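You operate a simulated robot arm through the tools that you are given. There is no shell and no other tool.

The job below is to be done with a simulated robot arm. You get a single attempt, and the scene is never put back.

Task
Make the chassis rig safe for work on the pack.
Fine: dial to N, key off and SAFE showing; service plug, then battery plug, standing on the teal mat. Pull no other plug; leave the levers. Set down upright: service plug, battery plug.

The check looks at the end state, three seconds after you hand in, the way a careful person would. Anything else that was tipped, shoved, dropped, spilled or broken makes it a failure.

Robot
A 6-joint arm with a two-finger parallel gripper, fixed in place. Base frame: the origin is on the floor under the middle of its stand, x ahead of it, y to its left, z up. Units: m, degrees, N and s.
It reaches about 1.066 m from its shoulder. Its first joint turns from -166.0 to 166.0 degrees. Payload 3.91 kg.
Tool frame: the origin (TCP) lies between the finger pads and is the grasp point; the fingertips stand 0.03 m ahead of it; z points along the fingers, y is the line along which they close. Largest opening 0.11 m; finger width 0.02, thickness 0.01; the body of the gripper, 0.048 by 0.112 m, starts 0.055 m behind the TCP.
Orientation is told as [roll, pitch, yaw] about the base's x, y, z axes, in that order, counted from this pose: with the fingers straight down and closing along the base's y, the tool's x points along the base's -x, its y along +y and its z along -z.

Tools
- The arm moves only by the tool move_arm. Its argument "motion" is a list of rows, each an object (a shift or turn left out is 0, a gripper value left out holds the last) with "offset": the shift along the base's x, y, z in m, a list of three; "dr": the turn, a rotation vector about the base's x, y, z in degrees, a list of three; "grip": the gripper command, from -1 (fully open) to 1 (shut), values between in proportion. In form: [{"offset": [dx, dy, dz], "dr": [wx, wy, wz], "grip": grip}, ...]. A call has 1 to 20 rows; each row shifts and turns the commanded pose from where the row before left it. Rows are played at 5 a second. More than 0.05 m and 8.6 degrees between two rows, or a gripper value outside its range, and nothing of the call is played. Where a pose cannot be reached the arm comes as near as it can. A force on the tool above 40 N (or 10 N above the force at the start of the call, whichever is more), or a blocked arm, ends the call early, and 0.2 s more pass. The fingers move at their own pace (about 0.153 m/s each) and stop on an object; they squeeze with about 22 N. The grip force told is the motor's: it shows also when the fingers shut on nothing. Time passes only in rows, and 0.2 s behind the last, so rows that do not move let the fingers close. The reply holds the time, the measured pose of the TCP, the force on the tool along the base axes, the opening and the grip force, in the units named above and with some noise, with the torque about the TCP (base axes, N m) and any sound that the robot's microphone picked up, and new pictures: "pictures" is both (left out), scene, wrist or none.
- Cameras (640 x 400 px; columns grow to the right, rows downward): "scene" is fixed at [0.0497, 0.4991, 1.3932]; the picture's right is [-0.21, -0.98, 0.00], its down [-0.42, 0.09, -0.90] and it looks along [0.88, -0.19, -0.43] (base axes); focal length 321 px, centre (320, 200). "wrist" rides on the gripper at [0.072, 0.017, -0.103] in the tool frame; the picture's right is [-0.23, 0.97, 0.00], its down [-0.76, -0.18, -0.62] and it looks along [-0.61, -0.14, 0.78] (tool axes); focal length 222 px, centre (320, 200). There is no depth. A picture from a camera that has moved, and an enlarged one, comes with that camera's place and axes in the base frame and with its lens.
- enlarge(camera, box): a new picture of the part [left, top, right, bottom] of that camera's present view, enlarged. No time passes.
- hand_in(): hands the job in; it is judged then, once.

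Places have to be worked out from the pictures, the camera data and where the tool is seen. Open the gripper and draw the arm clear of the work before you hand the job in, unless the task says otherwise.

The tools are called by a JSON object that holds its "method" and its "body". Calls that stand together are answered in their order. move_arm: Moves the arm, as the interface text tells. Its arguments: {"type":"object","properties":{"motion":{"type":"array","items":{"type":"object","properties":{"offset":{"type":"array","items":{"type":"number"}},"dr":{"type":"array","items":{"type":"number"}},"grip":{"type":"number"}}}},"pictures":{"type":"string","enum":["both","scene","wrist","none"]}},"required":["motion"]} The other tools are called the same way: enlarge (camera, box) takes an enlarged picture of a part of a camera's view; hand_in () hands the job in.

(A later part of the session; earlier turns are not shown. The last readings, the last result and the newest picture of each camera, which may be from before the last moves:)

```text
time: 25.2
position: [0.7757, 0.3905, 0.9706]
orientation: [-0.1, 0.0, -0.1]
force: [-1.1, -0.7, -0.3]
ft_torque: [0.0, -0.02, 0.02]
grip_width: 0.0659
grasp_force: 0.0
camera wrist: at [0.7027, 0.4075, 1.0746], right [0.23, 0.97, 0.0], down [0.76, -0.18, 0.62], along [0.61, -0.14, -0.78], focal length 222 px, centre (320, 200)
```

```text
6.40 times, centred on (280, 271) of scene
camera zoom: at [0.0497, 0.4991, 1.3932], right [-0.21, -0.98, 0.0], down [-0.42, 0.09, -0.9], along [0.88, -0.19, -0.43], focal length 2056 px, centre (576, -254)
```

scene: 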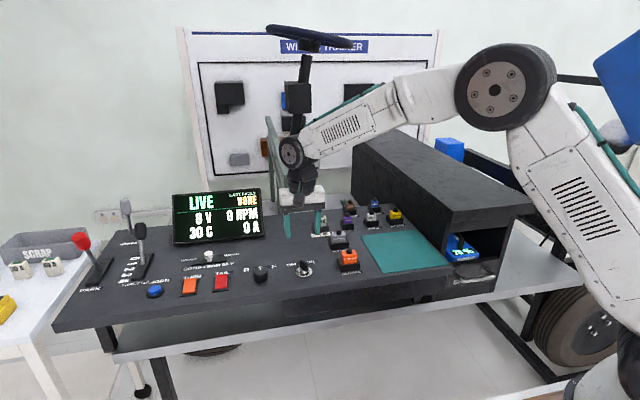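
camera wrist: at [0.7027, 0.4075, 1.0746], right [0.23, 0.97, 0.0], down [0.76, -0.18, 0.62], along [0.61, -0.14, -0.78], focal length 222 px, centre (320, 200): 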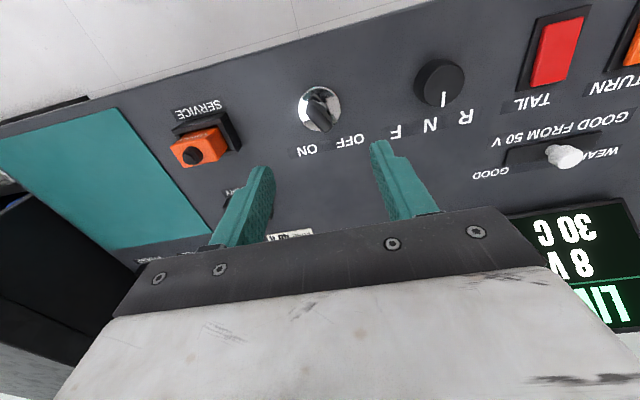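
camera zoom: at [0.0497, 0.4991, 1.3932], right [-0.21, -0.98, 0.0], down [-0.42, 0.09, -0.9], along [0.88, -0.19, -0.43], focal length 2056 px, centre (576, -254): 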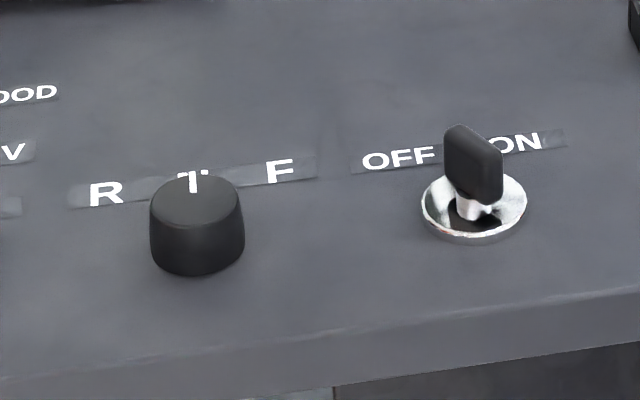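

The key points to OFF and the display reads "LIVE 8 V", still falling. While it bleeds down I'll move above the service plug to look, without touching it.

{"method": "move_arm", "body": {"motion": [{"offset": [0, -0.043, 0.01], "grip": -0.4}, {"offset": [0, -0.043, 0.01]}, {"offset": [0, -0.043, 0.01]}, {"offset": [0, 0, 0]}]}}

{"method": "enlarge", "body": {"camera": "wrist", "box": [240, 70, 400, 170]}}

{"method": "enlarge", "body": {"camera": "scene", "box": [310, 220, 390, 270]}}

{"method": "enlarge", "body": {"camera": "scene", "box": [170, 180, 290, 255]}}

```text
time: 26.2
position: [0.7751, 0.2594, 1.0017]
orientation: [0.0, 0.1, 0.1]
force: [-0.3, -0.2, -0.2]
ft_torque: [-0.04, 0.02, -0.02]
grip_width: 0.077
grasp_force: 0.1
camera wrist: at [0.7021, 0.2767, 1.1062], right [0.23, 0.97, 0.0], down [0.76, -0.18, 0.62], along [0.61, -0.14, -0.78], focal length 222 px, centre (320, 200)
```

scene: 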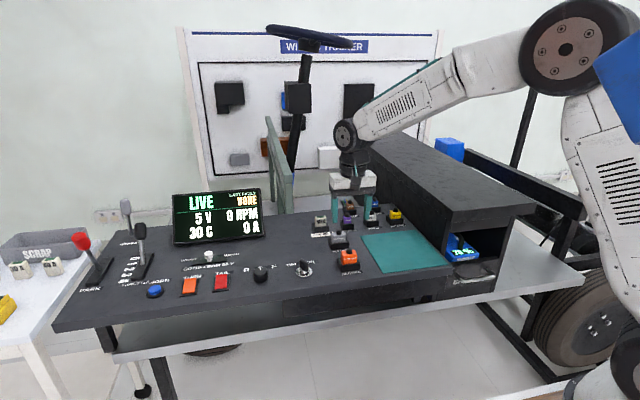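
wrist: 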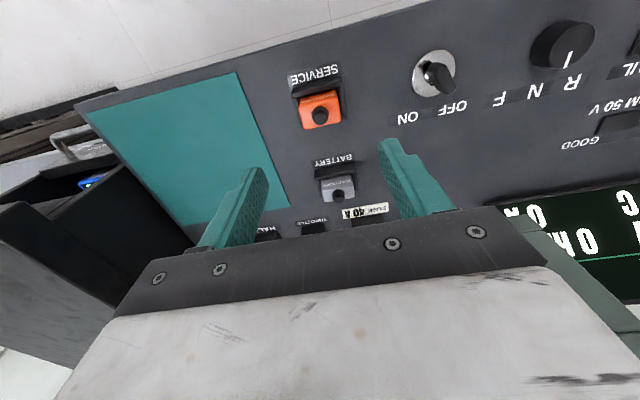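

```text
4.00 times, centred on (320, 120) of wrist
camera zoom: at [0.7021, 0.2767, 1.1062], right [0.23, 0.97, 0.0], down [0.76, -0.18, 0.62], along [0.61, -0.14, -0.78], focal length 888 px, centre (320, 520)
```

zoom: 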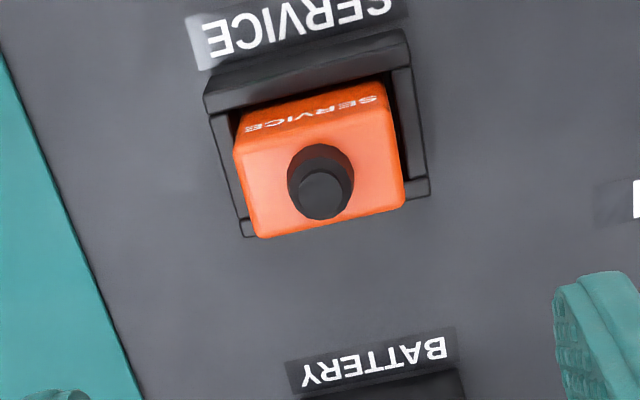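

```text
8.00 times, centred on (350, 245) of scene
camera zoom: at [0.0497, 0.4991, 1.3932], right [-0.21, -0.98, 0.0], down [-0.42, 0.09, -0.9], along [0.88, -0.19, -0.43], focal length 2570 px, centre (80, -160)
```

zoom: 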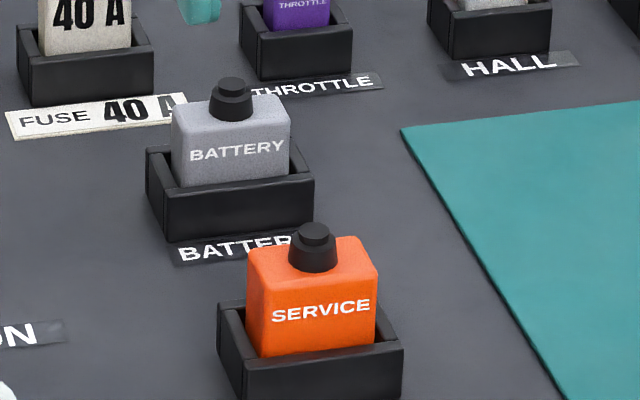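

```text
5.33 times, centred on (230, 218) of scene
camera zoom: at [0.0497, 0.4991, 1.3932], right [-0.21, -0.98, 0.0], down [-0.42, 0.09, -0.9], along [0.88, -0.19, -0.43], focal length 1713 px, centre (800, 107)
```

zoom: 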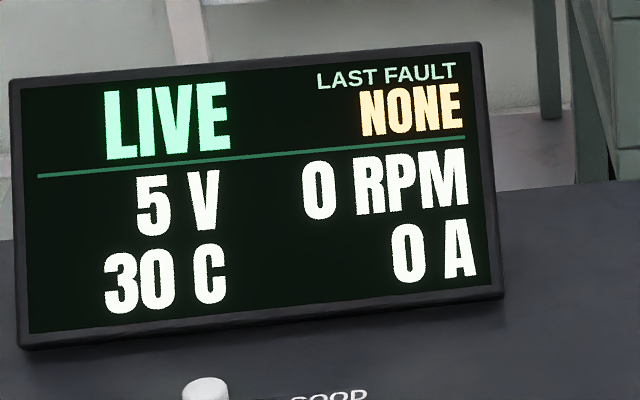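

The display reads "LIVE 5 V". The service plug is an orange box about 0.045 (y) by 0.026 (x), top at about z = 0.862, centred near (0.777, 0.258), and square to the base axes. I'll wait for the voltage to finish bleeding off.

{"method": "move_arm", "body": {"motion": [{"offset": [0, 0, 0]}, {"offset": [0, 0, 0]}, {"offset": [0, 0, 0]}, {"offset": [0, 0, 0]}, {"offset": [0, 0, 0]}, {"offset": [0, 0, 0]}, {"offset": [0, 0, 0]}, {"offset": [0, 0, 0]}, {"offset": [0, 0, 0]}, {"offset": [0, 0, 0]}, {"offset": [0, 0, 0]}, {"offset": [0, 0, 0]}, {"offset": [0, 0, 0]}, {"offset": [0, 0, 0]}, {"offset": [0, 0, 0]}, {"offset": [0, 0, 0]}, {"offset": [0, 0, 0]}, {"offset": [0, 0, 0]}, {"offset": [0, 0, 0]}, {"offset": [0, 0, 0]}], "pictures": "scene"}}

{"method": "enlarge", "body": {"camera": "scene", "box": [170, 180, 290, 255]}}

```text
time: 30.4
position: [0.7742, 0.2605, 1.0031]
orientation: [-0.1, 0.0, 0.0]
force: [0.2, -0.5, -0.7]
ft_torque: [0.01, 0.01, 0.01]
grip_width: 0.0769
grasp_force: 0.0
```

scene: 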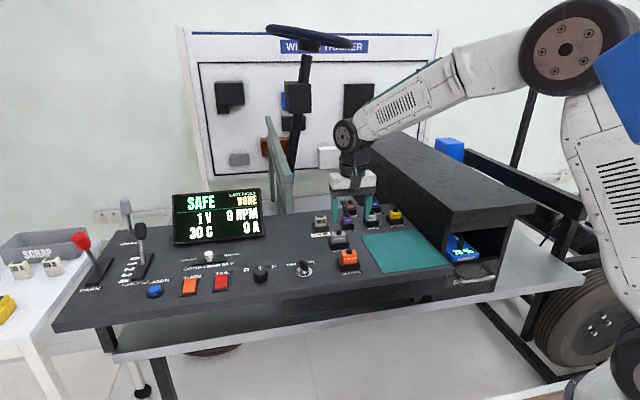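

```text
5.33 times, centred on (230, 218) of scene
camera zoom: at [0.0497, 0.4991, 1.3932], right [-0.21, -0.98, 0.0], down [-0.42, 0.09, -0.9], along [0.88, -0.19, -0.43], focal length 1713 px, centre (800, 107)
```

zoom: 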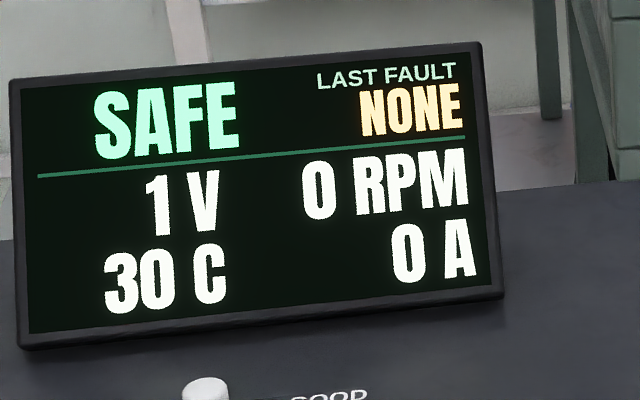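

The display shows SAFE at 1 V with the dial at N and the key off, so the plugs may come out. I'll move to just above the service plug and check the alignment first.

{"method": "move_arm", "body": {"motion": [{"offset": [0.0023, -0.003, -0.03]}, {"offset": [0, 0, -0.03]}, {"offset": [0, 0, -0.03]}, {"offset": [0, 0, -0.008]}, {"offset": [0, 0, 0]}]}}

{"method": "enlarge", "body": {"camera": "wrist", "box": [220, 100, 420, 225]}}

{"method": "enlarge", "body": {"camera": "scene", "box": [310, 220, 390, 270]}}

```text
time: 31.6
position: [0.7783, 0.2579, 0.9044]
orientation: [-0.1, 0.0, -0.1]
force: [0.1, 0.4, 0.1]
ft_torque: [0.02, -0.03, -0.01]
grip_width: 0.0771
grasp_force: 0.0
camera wrist: at [0.705, 0.2752, 1.0078], right [0.23, 0.97, 0.0], down [0.76, -0.18, 0.62], along [0.61, -0.14, -0.78], focal length 222 px, centre (320, 200)
```

scene: 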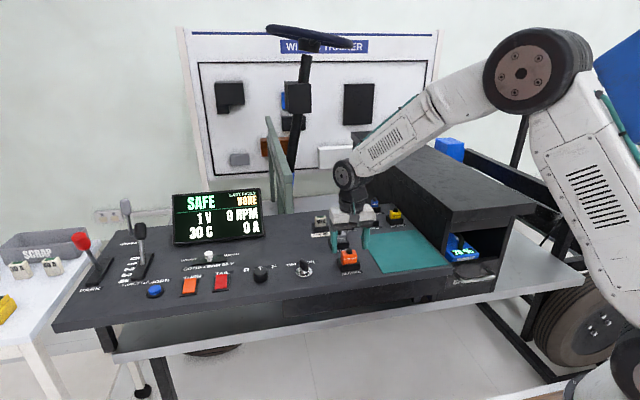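
wrist: 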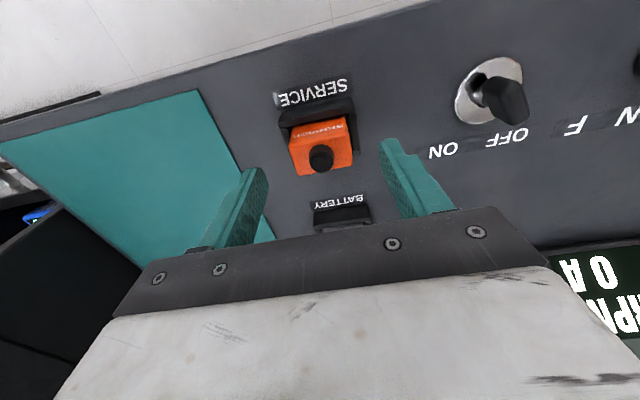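

```text
3.20 times, centred on (320, 162) of wrist
camera zoom: at [0.705, 0.2752, 1.0078], right [0.23, 0.97, 0.0], down [0.76, -0.18, 0.62], along [0.61, -0.14, -0.78], focal length 711 px, centre (320, 320)
```

zoom: 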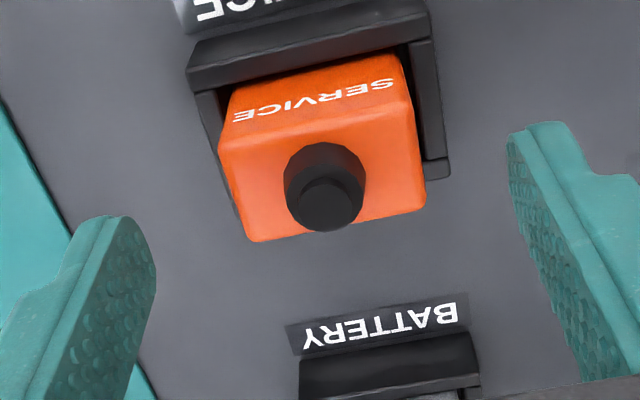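

```text
8.00 times, centred on (350, 245) of scene
camera zoom: at [0.0497, 0.4991, 1.3932], right [-0.21, -0.98, 0.0], down [-0.42, 0.09, -0.9], along [0.88, -0.19, -0.43], focal length 2570 px, centre (80, -160)
```

zoom: 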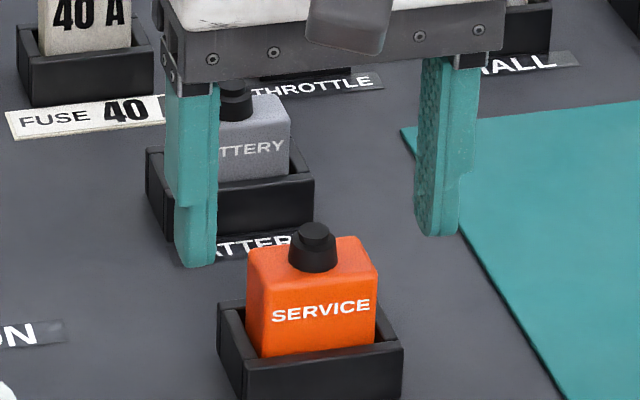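

The plug is within about 1.5 mm of centre between the fingers. I'll zoom in more to fix the heights of the plug top and the tray rim before closing.

{"method": "enlarge", "body": {"camera": "scene", "box": [332, 240, 372, 265]}}

{"method": "enlarge", "body": {"camera": "scene", "box": [332, 255, 372, 280]}}

{"method": "enlarge", "body": {"camera": "wrist", "box": [275, 110, 371, 170]}}

```text
16.00 times, centred on (352, 252) of scene
camera zoom: at [0.0497, 0.4991, 1.3932], right [-0.21, -0.98, 0.0], down [-0.42, 0.09, -0.9], along [0.88, -0.19, -0.43], focal length 5139 px, centre (-192, -640)
```

zoom: 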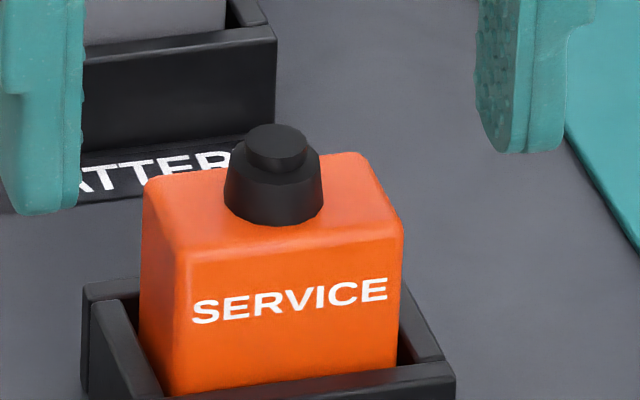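

```text
16.00 times, centred on (352, 268) of scene
camera zoom: at [0.0497, 0.4991, 1.3932], right [-0.21, -0.98, 0.0], down [-0.42, 0.09, -0.9], along [0.88, -0.19, -0.43], focal length 5139 px, centre (-192, -880)
```

zoom: 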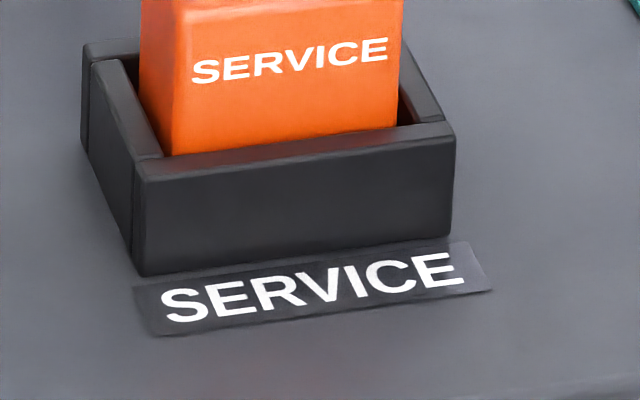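

```text
6.67 times, centred on (323, 140) of wrist
camera zoom: at [0.705, 0.2752, 1.0078], right [0.23, 0.97, 0.0], down [0.76, -0.18, 0.62], along [0.61, -0.14, -0.78], focal length 1481 px, centre (300, 600)
```

zoom: 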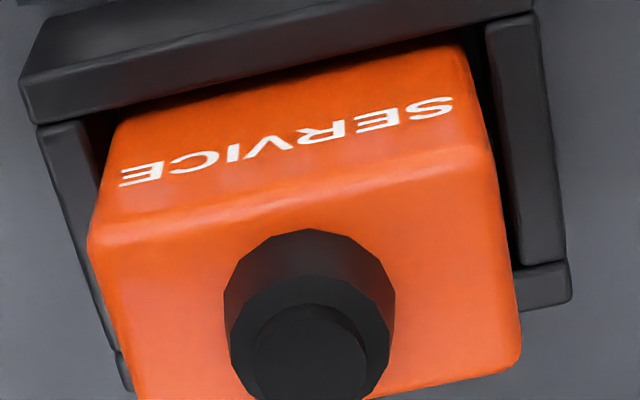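

The plug top is at z≈0.864, the tray rim at about 0.837, and the plug is centred on (0.777, 0.2585), 0.042 m wide. I'll lower the tips to about 0.842, just above the rim, and close.

{"method": "move_arm", "body": {"motion": [{"offset": [0, 0, -0.02]}, {"offset": [0, 0, -0.0108]}, {"offset": [0, 0, 0]}, {"grip": 0.0}, {"grip": 0.4}, {"grip": 0.8}, {"grip": 0.8}]}}

{"method": "enlarge", "body": {"camera": "scene", "box": [320, 230, 384, 270]}}

{"method": "enlarge", "body": {"camera": "wrist", "box": [220, 100, 420, 225]}}

```text
time: 33.2
position: [0.7768, 0.2591, 0.8729]
orientation: [0.0, 0.0, 0.0]
force: [0.4, 0.2, -0.7]
ft_torque: [-0.03, 0.01, -0.01]
grip_width: 0.0415
grasp_force: 22.3
camera wrist: at [0.7044, 0.2758, 0.9764], right [0.23, 0.97, 0.0], down [0.76, -0.18, 0.62], along [0.61, -0.14, -0.78], focal length 222 px, centre (320, 200)
```

scene: 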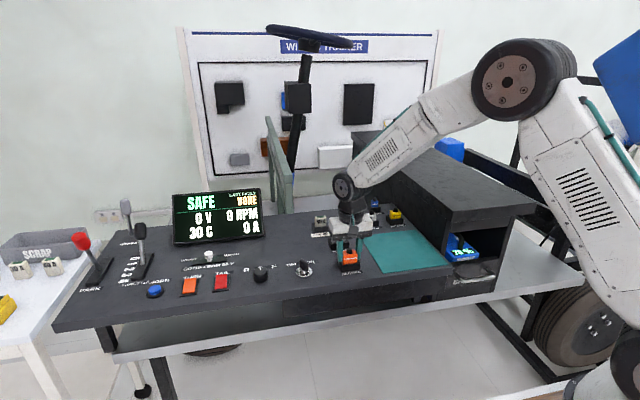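
wrist: 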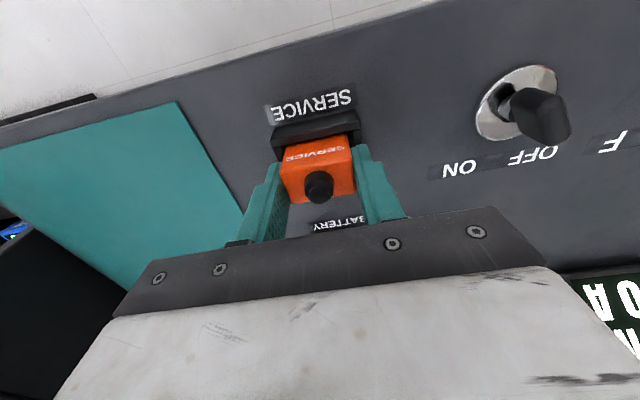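

```text
10.00 times, centred on (352, 250) of scene
camera zoom: at [0.0497, 0.4991, 1.3932], right [-0.21, -0.98, 0.0], down [-0.42, 0.09, -0.9], along [0.88, -0.19, -0.43], focal length 3212 px, centre (0, -300)
```

zoom: 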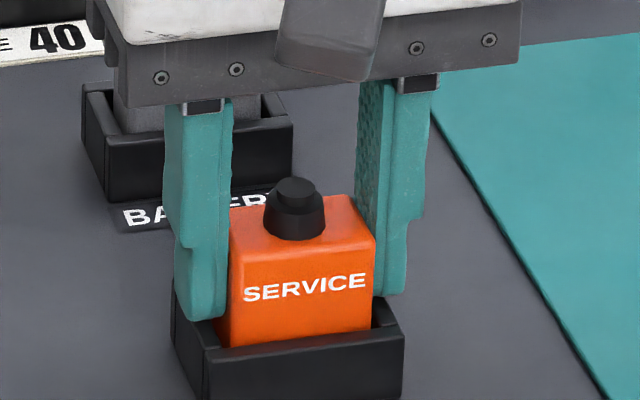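

```text
3.20 times, centred on (320, 162) of wrist
camera zoom: at [0.7044, 0.2758, 0.9764], right [0.23, 0.97, 0.0], down [0.76, -0.18, 0.62], along [0.61, -0.14, -0.78], focal length 711 px, centre (320, 320)
```

zoom: 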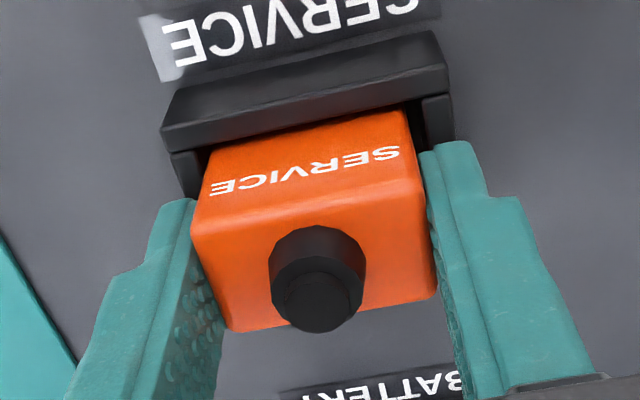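

The service plug is held squarely at 0.0415 m with almost no side force. I'll tighten the grip and pull it straight up slowly.

{"method": "move_arm", "body": {"motion": [{"grip": 1}, {"grip": 1}, {"offset": [0, 0, 0.005]}, {"offset": [0, 0, 0.005]}, {"offset": [0, 0, 0.01]}, {"offset": [0, 0, 0.01]}, {"offset": [0, 0, 0.02]}, {"offset": [0, 0, 0.02]}, {"offset": [0, 0, 0.02]}, {"offset": [0, 0, 0]}]}}

{"method": "enlarge", "body": {"camera": "scene", "box": [310, 210, 390, 260]}}

{"method": "enlarge", "body": {"camera": "scene", "box": [170, 180, 290, 255]}}

```text
time: 35.4
position: [0.7768, 0.2582, 0.9631]
orientation: [0.0, 0.0, 0.1]
force: [-0.1, -0.4, -0.7]
ft_torque: [-0.01, -0.03, -0.03]
grip_width: 0.0417
grasp_force: 21.8
camera wrist: at [0.7048, 0.2748, 1.0672], right [0.23, 0.97, 0.0], down [0.76, -0.18, 0.62], along [0.61, -0.14, -0.78], focal length 222 px, centre (320, 200)
```

scene: 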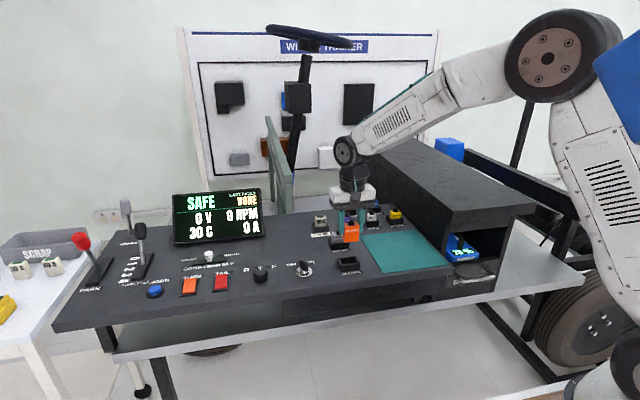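
wrist: 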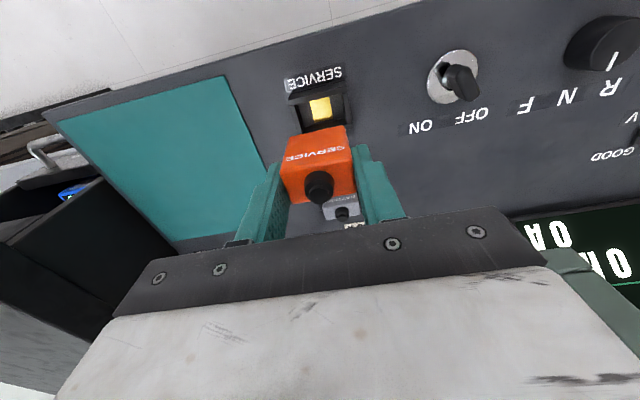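

```text
8.00 times, centred on (350, 235) of scene
camera zoom: at [0.0497, 0.4991, 1.3932], right [-0.21, -0.98, 0.0], down [-0.42, 0.09, -0.9], along [0.88, -0.19, -0.43], focal length 2570 px, centre (80, -80)
```

zoom: 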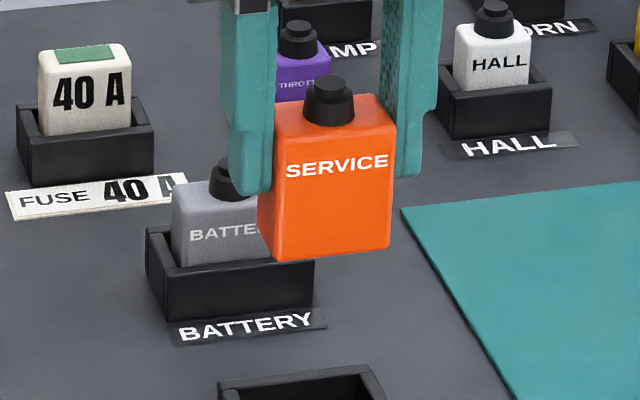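

```text
5.33 times, centred on (230, 218) of scene
camera zoom: at [0.0497, 0.4991, 1.3932], right [-0.21, -0.98, 0.0], down [-0.42, 0.09, -0.9], along [0.88, -0.19, -0.43], focal length 1713 px, centre (800, 107)
```

zoom: 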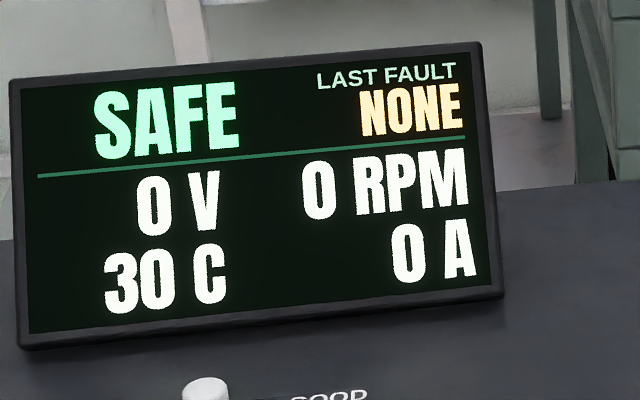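

The service plug is out and held upright, and the display still shows SAFE. The mat works out to x 0.722–0.925 and y -0.03–0.17, so I'll carry the plug over (0.777, 0.09).

{"method": "move_arm", "body": {"motion": [{"offset": [0, -0.03, 0]}, {"offset": [0, -0.045, 0]}, {"offset": [0, -0.045, 0]}, {"offset": [0, -0.0485, 0]}, {"offset": [0, 0, -0.03]}, {"offset": [0, 0, -0.03]}, {"offset": [0, 0, 0]}]}}

{"method": "enlarge", "body": {"camera": "scene", "box": [340, 215, 468, 295]}}

```text
time: 37.0
position: [0.7764, 0.0888, 0.9019]
orientation: [-0.1, 0.0, 0.0]
force: [-0.2, 0.2, 0.0]
ft_torque: [-0.01, -0.01, -0.02]
grip_width: 0.0417
grasp_force: 22.0
camera wrist: at [0.7043, 0.1055, 1.0051], right [0.23, 0.97, 0.0], down [0.76, -0.18, 0.62], along [0.61, -0.14, -0.78], focal length 222 px, centre (320, 200)
```

scene: 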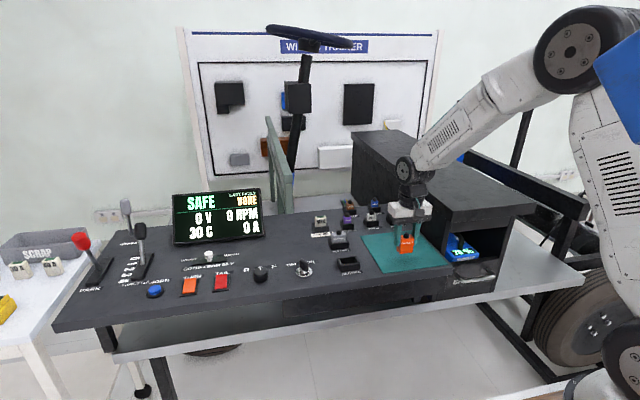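
wrist: 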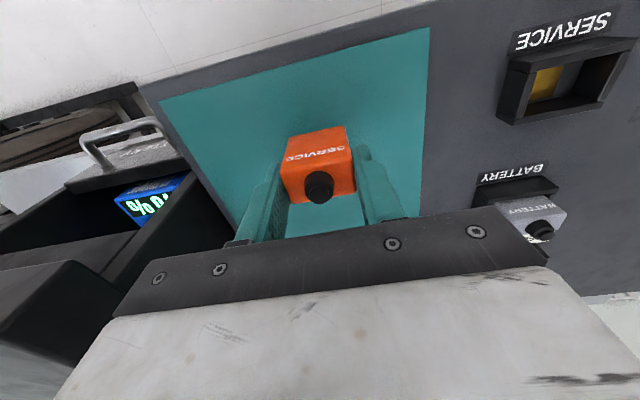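

```text
5.00 times, centred on (404, 255) of scene
camera zoom: at [0.0497, 0.4991, 1.3932], right [-0.21, -0.98, 0.0], down [-0.42, 0.09, -0.9], along [0.88, -0.19, -0.43], focal length 1606 px, centre (-100, -75)
```

zoom: 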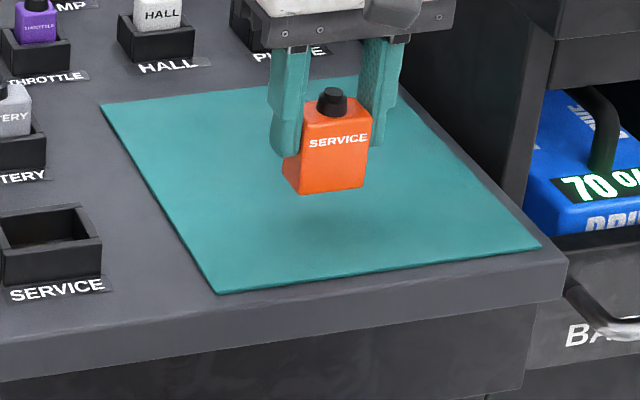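

The plug is upright over the mat, clear of its edges and of the cabinet. I'll lower it gently and watch for contact.

{"method": "move_arm", "body": {"motion": [{"offset": [0, 0, -0.01]}, {"offset": [0, 0, -0.01]}, {"offset": [0, 0, -0.005]}, {"offset": [0, 0, 0]}], "pictures": "scene"}}

{"method": "enlarge", "body": {"camera": "scene", "box": [372, 225, 436, 265]}}

```text
time: 38.0
position: [0.7781, 0.09, 0.877]
orientation: [0.0, 0.1, 0.0]
force: [-0.6, -1.4, -0.9]
ft_torque: [0.0, 0.01, 0.01]
grip_width: 0.0413
grasp_force: 22.2
```

scene: 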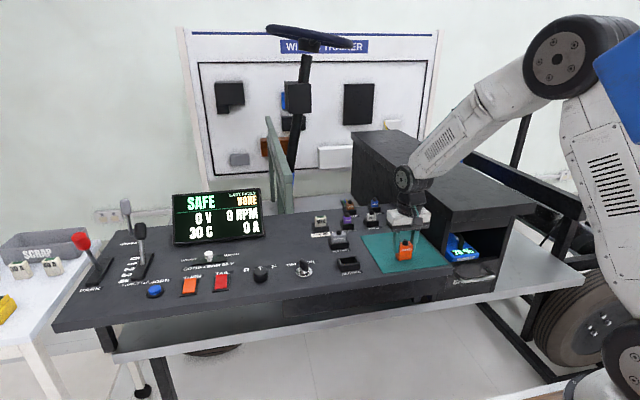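

```text
10.00 times, centred on (404, 245) of scene
camera zoom: at [0.0497, 0.4991, 1.3932], right [-0.21, -0.98, 0.0], down [-0.42, 0.09, -0.9], along [0.88, -0.19, -0.43], focal length 3212 px, centre (-520, -250)
```

zoom: 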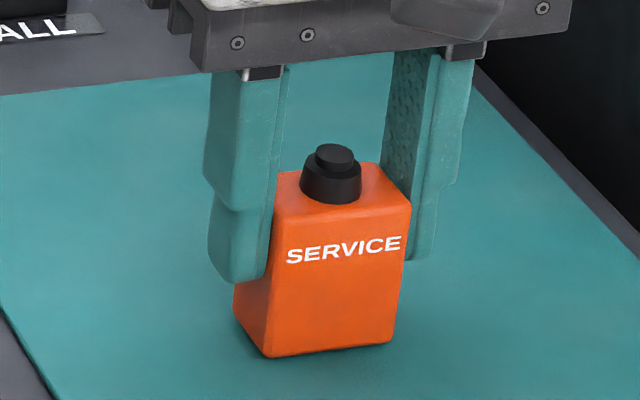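

There's no contact force yet, and the plug is only a few millimetres above the mat. I'll lower another 4 mm in small steps.

{"method": "move_arm", "body": {"motion": [{"offset": [0, 0, -0.002]}, {"offset": [0, 0, -0.002]}, {"offset": [0, 0, 0]}], "pictures": "none"}}

```text
time: 38.8
position: [0.7773, 0.0884, 0.8743]
orientation: [0.1, -0.1, 0.1]
force: [-3.0, -3.2, 15.9]
ft_torque: [-0.09, 0.2, 0.01]
grip_width: 0.0419
grasp_force: 22.0
```

An upward force of 16 N shows the plug is resting on the mat. I'll ease up 1 mm, open the fingers evenly and rise.

{"method": "move_arm", "body": {"motion": [{"offset": [0, 0, 0.001]}, {"offset": [0, 0, 0]}, {"grip": 0.15}, {"grip": 0.0}, {"grip": -0.15}, {"offset": [0, 0, 0]}], "pictures": "both"}}

{"method": "enlarge", "body": {"camera": "scene", "box": [372, 225, 436, 265]}}

```text
time: 40.2
position: [0.7777, 0.09, 0.875]
orientation: [0.0, 0.0, 0.0]
force: [0.4, 0.4, 0.7]
ft_torque: [-0.04, 0.0, 0.02]
grip_width: 0.063
grasp_force: 0.0
camera wrist: at [0.7048, 0.1067, 0.9785], right [0.23, 0.97, 0.0], down [0.76, -0.18, 0.62], along [0.61, -0.14, -0.78], focal length 222 px, centre (320, 200)
```

scene: 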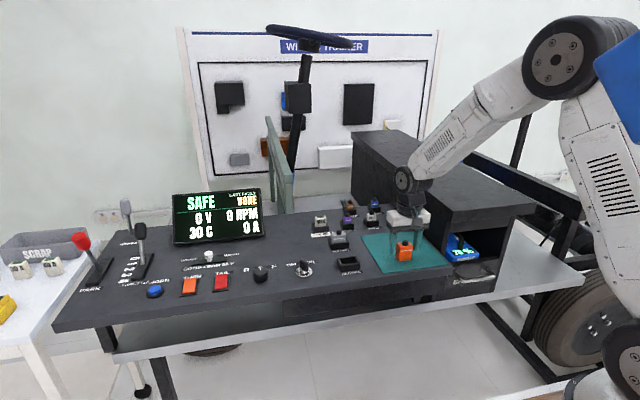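
wrist: 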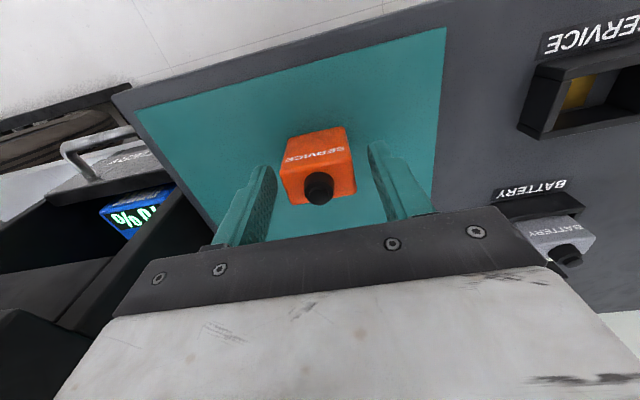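

```text
10.00 times, centred on (404, 245) of scene
camera zoom: at [0.0497, 0.4991, 1.3932], right [-0.21, -0.98, 0.0], down [-0.42, 0.09, -0.9], along [0.88, -0.19, -0.43], focal length 3212 px, centre (-520, -250)
```

zoom: 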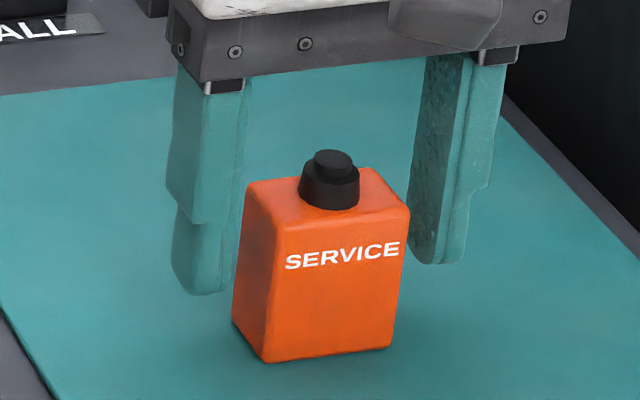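

The service plug stands upright by itself on the mat. I'll rise straight up and move above the battery plug.

{"method": "move_arm", "body": {"motion": [{"offset": [0, 0, 0.02]}, {"offset": [0, 0, 0.045]}, {"offset": [0, 0, 0.045]}, {"offset": [0, 0, 0.02], "grip": -0.4}, {"offset": [0.025, 0.04, 0]}, {"offset": [0.025, 0.04, 0]}, {"offset": [0.025, 0.04, 0]}, {"offset": [0.025, 0.04, 0]}, {"offset": [0.01, 0.0085, 0]}, {"offset": [0, 0, 0]}]}}

{"method": "enlarge", "body": {"camera": "wrist", "box": [240, 70, 400, 170]}}

{"method": "enlarge", "body": {"camera": "scene", "box": [318, 225, 358, 250]}}

{"method": "enlarge", "body": {"camera": "scene", "box": [340, 215, 468, 295]}}

```text
time: 42.4
position: [0.8855, 0.2592, 1.0026]
orientation: [0.0, 0.0, 0.0]
force: [0.1, 0.8, 0.4]
ft_torque: [0.01, -0.01, -0.01]
grip_width: 0.0771
grasp_force: 0.1
camera wrist: at [0.8133, 0.2764, 1.1064], right [0.23, 0.97, 0.0], down [0.76, -0.18, 0.62], along [0.61, -0.14, -0.78], focal length 222 px, centre (320, 200)
```

scene: 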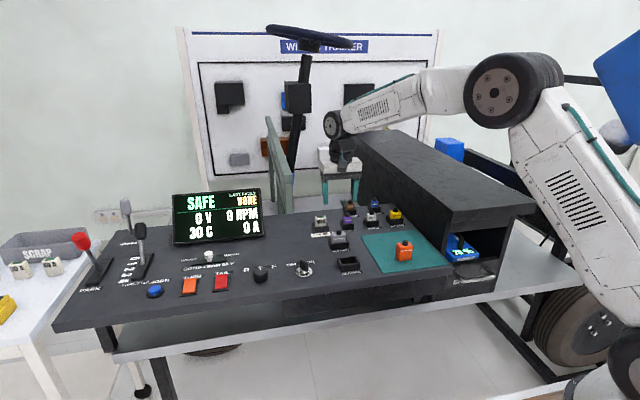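
wrist: 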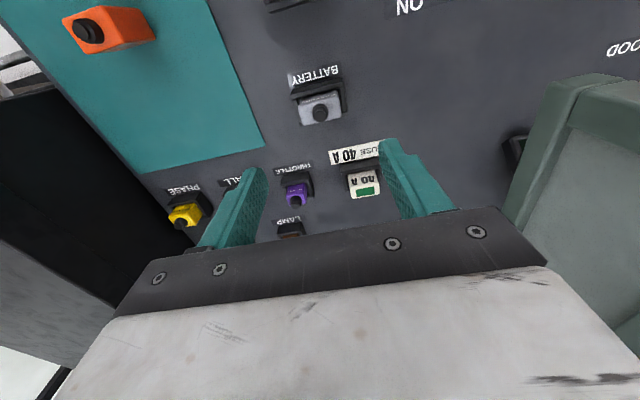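

```text
4.00 times, centred on (320, 120) of wrist
camera zoom: at [0.8133, 0.2764, 1.1064], right [0.23, 0.97, 0.0], down [0.76, -0.18, 0.62], along [0.61, -0.14, -0.78], focal length 888 px, centre (320, 520)
```

zoom: 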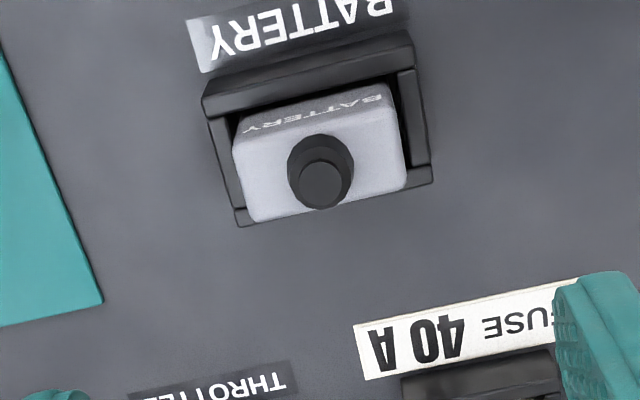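

```text
16.00 times, centred on (338, 238) of scene
camera zoom: at [0.0497, 0.4991, 1.3932], right [-0.21, -0.98, 0.0], down [-0.42, 0.09, -0.9], along [0.88, -0.19, -0.43], focal length 5139 px, centre (32, -400)
```

zoom: 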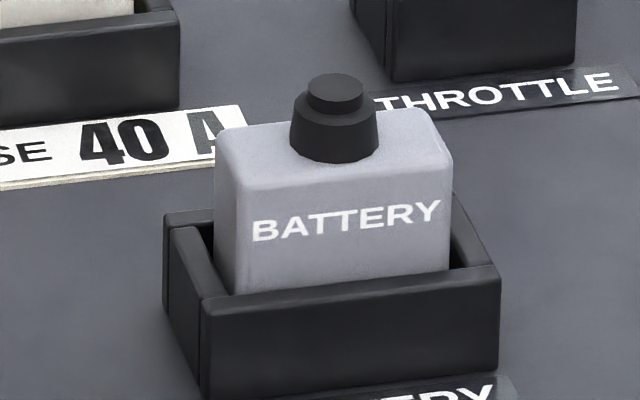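

```text
5.00 times, centred on (404, 255) of scene
camera zoom: at [0.0497, 0.4991, 1.3932], right [-0.21, -0.98, 0.0], down [-0.42, 0.09, -0.9], along [0.88, -0.19, -0.43], focal length 1606 px, centre (-100, -75)
```

zoom: 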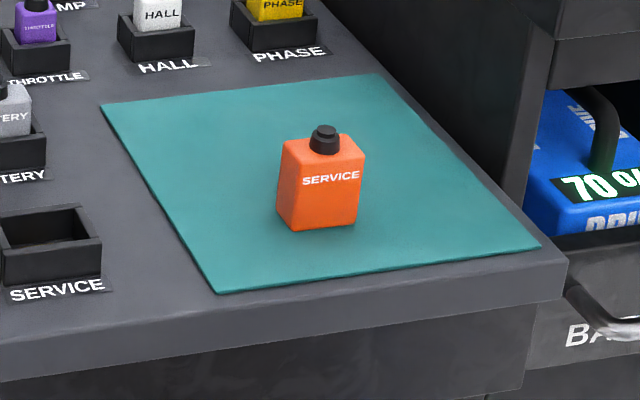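

The service plug stands well on the mat. The battery plug is centred at about (0.887, 0.2585), top at z≈0.861 and 0.042 m wide, directly under the tool. I'll descend part of the way and check.

{"method": "move_arm", "body": {"motion": [{"offset": [0, 0, -0.04]}, {"offset": [0, 0, -0.04]}, {"offset": [0, 0, -0.022]}, {"offset": [0, 0, 0]}]}}

{"method": "enlarge", "body": {"camera": "wrist", "box": [220, 100, 420, 225]}}

{"method": "enlarge", "body": {"camera": "scene", "box": [306, 212, 370, 252]}}

```text
time: 43.4
position: [0.8867, 0.2587, 0.9013]
orientation: [0.0, 0.0, -0.1]
force: [-0.2, 1.1, 0.4]
ft_torque: [0.02, -0.02, -0.04]
grip_width: 0.077
grasp_force: 0.1
camera wrist: at [0.8135, 0.2751, 1.0059], right [0.23, 0.97, 0.0], down [0.76, -0.18, 0.62], along [0.61, -0.14, -0.78], focal length 222 px, centre (320, 200)
```

scene: 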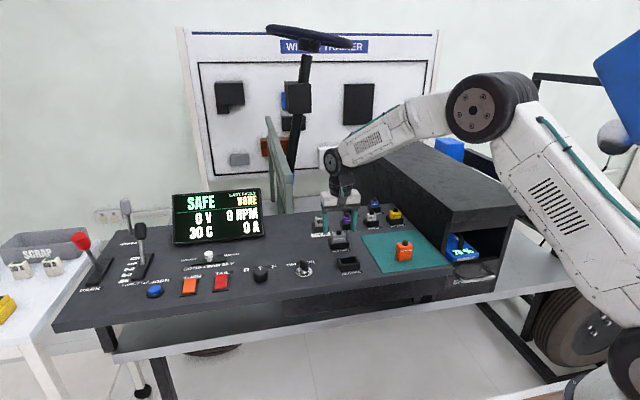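
wrist: 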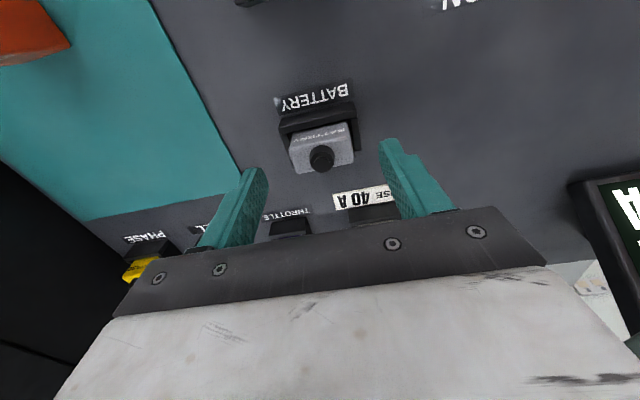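

```text
3.20 times, centred on (320, 162) of wrist
camera zoom: at [0.8135, 0.2751, 1.0059], right [0.23, 0.97, 0.0], down [0.76, -0.18, 0.62], along [0.61, -0.14, -0.78], focal length 711 px, centre (320, 320)
```

zoom: 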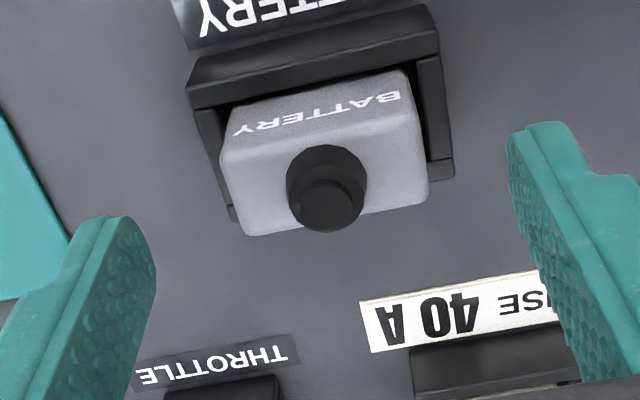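

```text
10.00 times, centred on (338, 232) of scene
camera zoom: at [0.0497, 0.4991, 1.3932], right [-0.21, -0.98, 0.0], down [-0.42, 0.09, -0.9], along [0.88, -0.19, -0.43], focal length 3212 px, centre (140, -120)
```

zoom: 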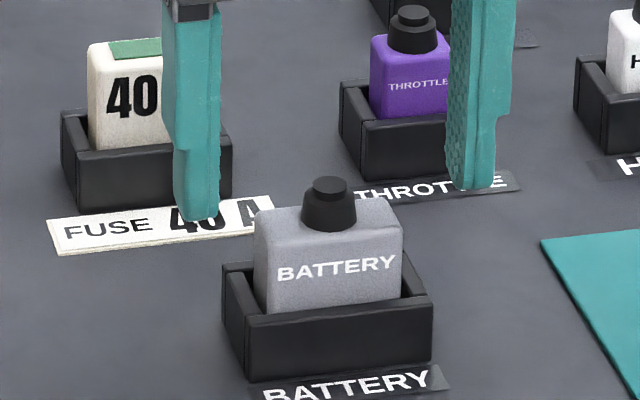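

The fingers straddle the battery plug evenly, and the FUSE and THROTTLE sockets are well behind them. I'll lower to just above the tray rim and close.

{"method": "move_arm", "body": {"motion": [{"offset": [0, 0, -0.02]}, {"offset": [0, 0, -0.011]}, {"offset": [0, 0, 0]}, {"grip": 0.0}, {"grip": 0.4}, {"grip": 0.8}, {"grip": 0.8}]}}

{"method": "enlarge", "body": {"camera": "scene", "box": [306, 212, 370, 252]}}

```text
time: 45.0
position: [0.8872, 0.2604, 0.8708]
orientation: [0.1, 0.0, 0.2]
force: [4.8, 18.9, -3.0]
ft_torque: [1.07, -0.48, -0.35]
grip_width: 0.06
grasp_force: 45.0
camera wrist: at [0.8149, 0.2766, 0.9744], right [0.23, 0.97, 0.0], down [0.76, -0.18, 0.62], along [0.61, -0.14, -0.78], focal length 222 px, centre (320, 200)
```

scene: 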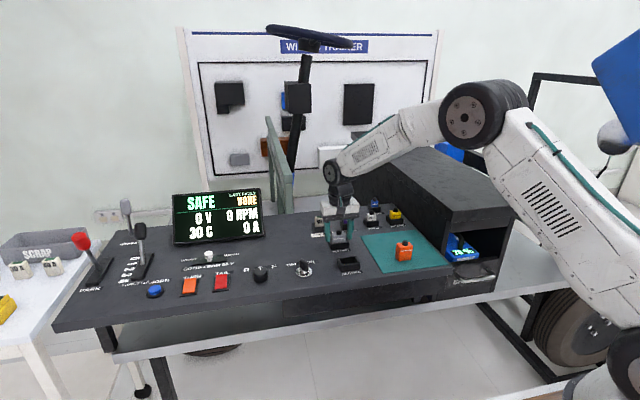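
wrist: 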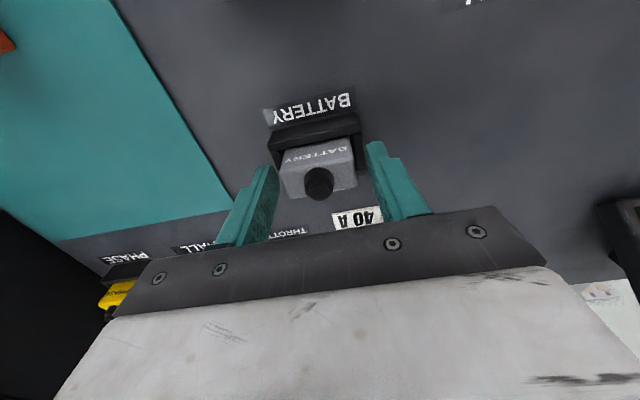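

```text
10.00 times, centred on (338, 232) of scene
camera zoom: at [0.0497, 0.4991, 1.3932], right [-0.21, -0.98, 0.0], down [-0.42, 0.09, -0.9], along [0.88, -0.19, -0.43], focal length 3212 px, centre (140, -120)
```

zoom: 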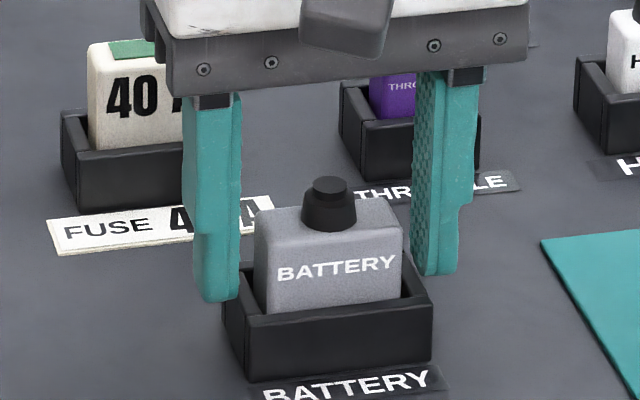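

The opening of 0.060 m and the 19 N side force show that the tips met the tray walls instead of the plug, so they're just below the rim. I'll open, rise 4 mm and close again.

{"method": "move_arm", "body": {"motion": [{"grip": -0.3}, {"grip": -0.4}, {"offset": [0, 0, 0]}, {"offset": [0, 0, 0.004]}, {"offset": [0, 0, 0]}]}}

{"method": "enlarge", "body": {"camera": "scene", "box": [306, 212, 370, 252]}}

```text
time: 46.2
position: [0.8866, 0.2584, 0.875]
orientation: [0.0, 0.0, 0.0]
force: [0.1, -0.9, 0.0]
ft_torque: [-0.02, 0.01, -0.02]
grip_width: 0.0772
grasp_force: 0.0
camera wrist: at [0.8148, 0.2751, 0.9784], right [0.23, 0.97, 0.0], down [0.76, -0.18, 0.62], along [0.61, -0.14, -0.78], focal length 222 px, centre (320, 200)
```

scene: 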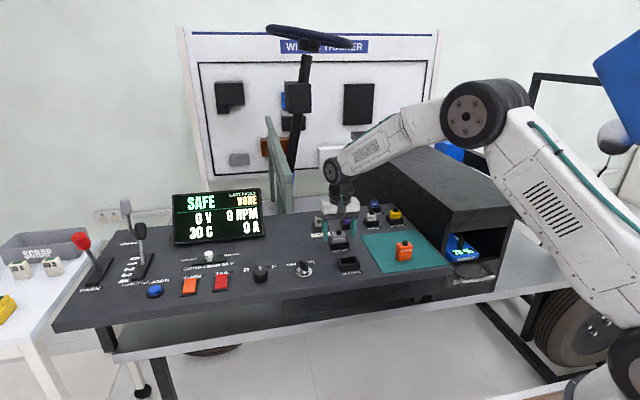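
wrist: 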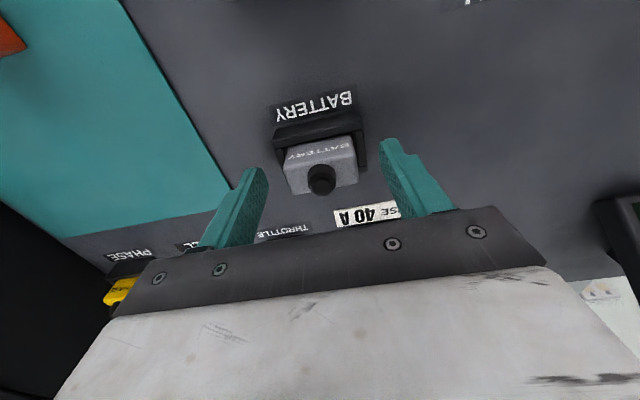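

```text
10.00 times, centred on (338, 232) of scene
camera zoom: at [0.0497, 0.4991, 1.3932], right [-0.21, -0.98, 0.0], down [-0.42, 0.09, -0.9], along [0.88, -0.19, -0.43], focal length 3212 px, centre (140, -120)
```

zoom: 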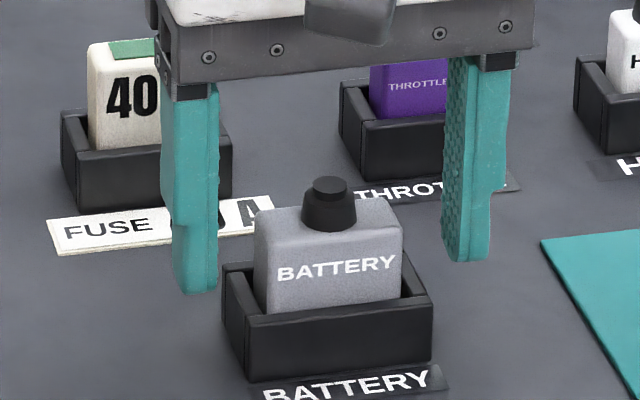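

The tray and plug are unchanged. I'll close now with the tips at about 0.845.

{"method": "move_arm", "body": {"motion": [{"grip": 0.0}, {"grip": 0.2}, {"grip": 0.4}, {"grip": 0.6}, {"grip": 0.6}]}}

{"method": "enlarge", "body": {"camera": "scene", "box": [306, 212, 370, 252]}}

```text
time: 47.4
position: [0.8865, 0.2583, 0.8733]
orientation: [0.0, 0.0, 0.0]
force: [-0.2, -0.1, 2.0]
ft_torque: [0.1, 0.02, 0.01]
grip_width: 0.0432
grasp_force: 21.9
camera wrist: at [0.8148, 0.2751, 0.9785], right [0.23, 0.97, 0.0], down [0.76, -0.18, 0.62], along [0.61, -0.14, -0.78], focal length 222 px, centre (320, 200)
```

scene: 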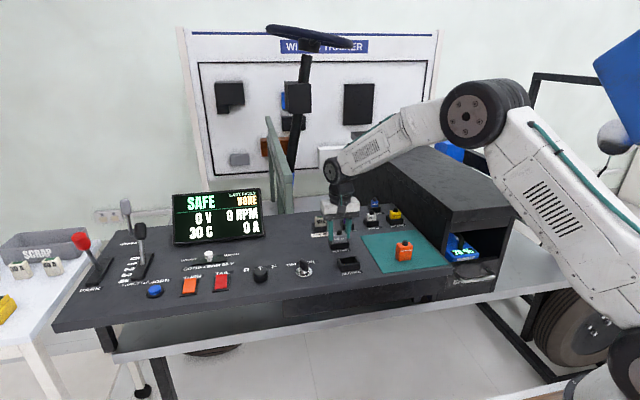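
wrist: 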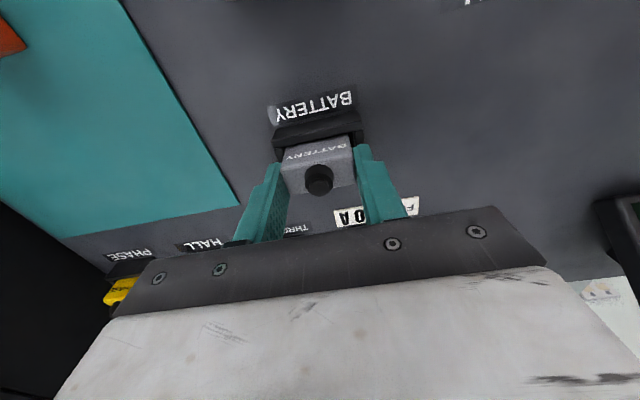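

```text
10.00 times, centred on (338, 232) of scene
camera zoom: at [0.0497, 0.4991, 1.3932], right [-0.21, -0.98, 0.0], down [-0.42, 0.09, -0.9], along [0.88, -0.19, -0.43], focal length 3212 px, centre (140, -120)
```

zoom: 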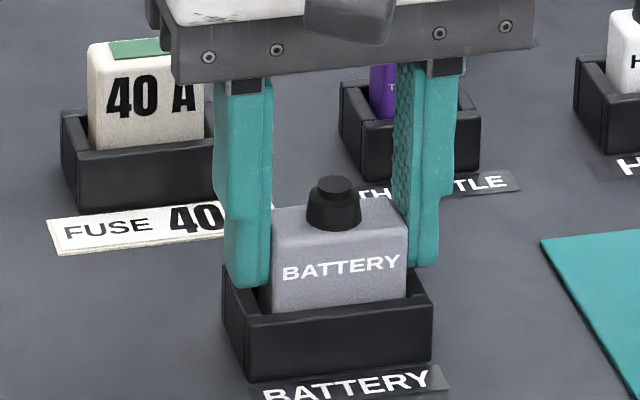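

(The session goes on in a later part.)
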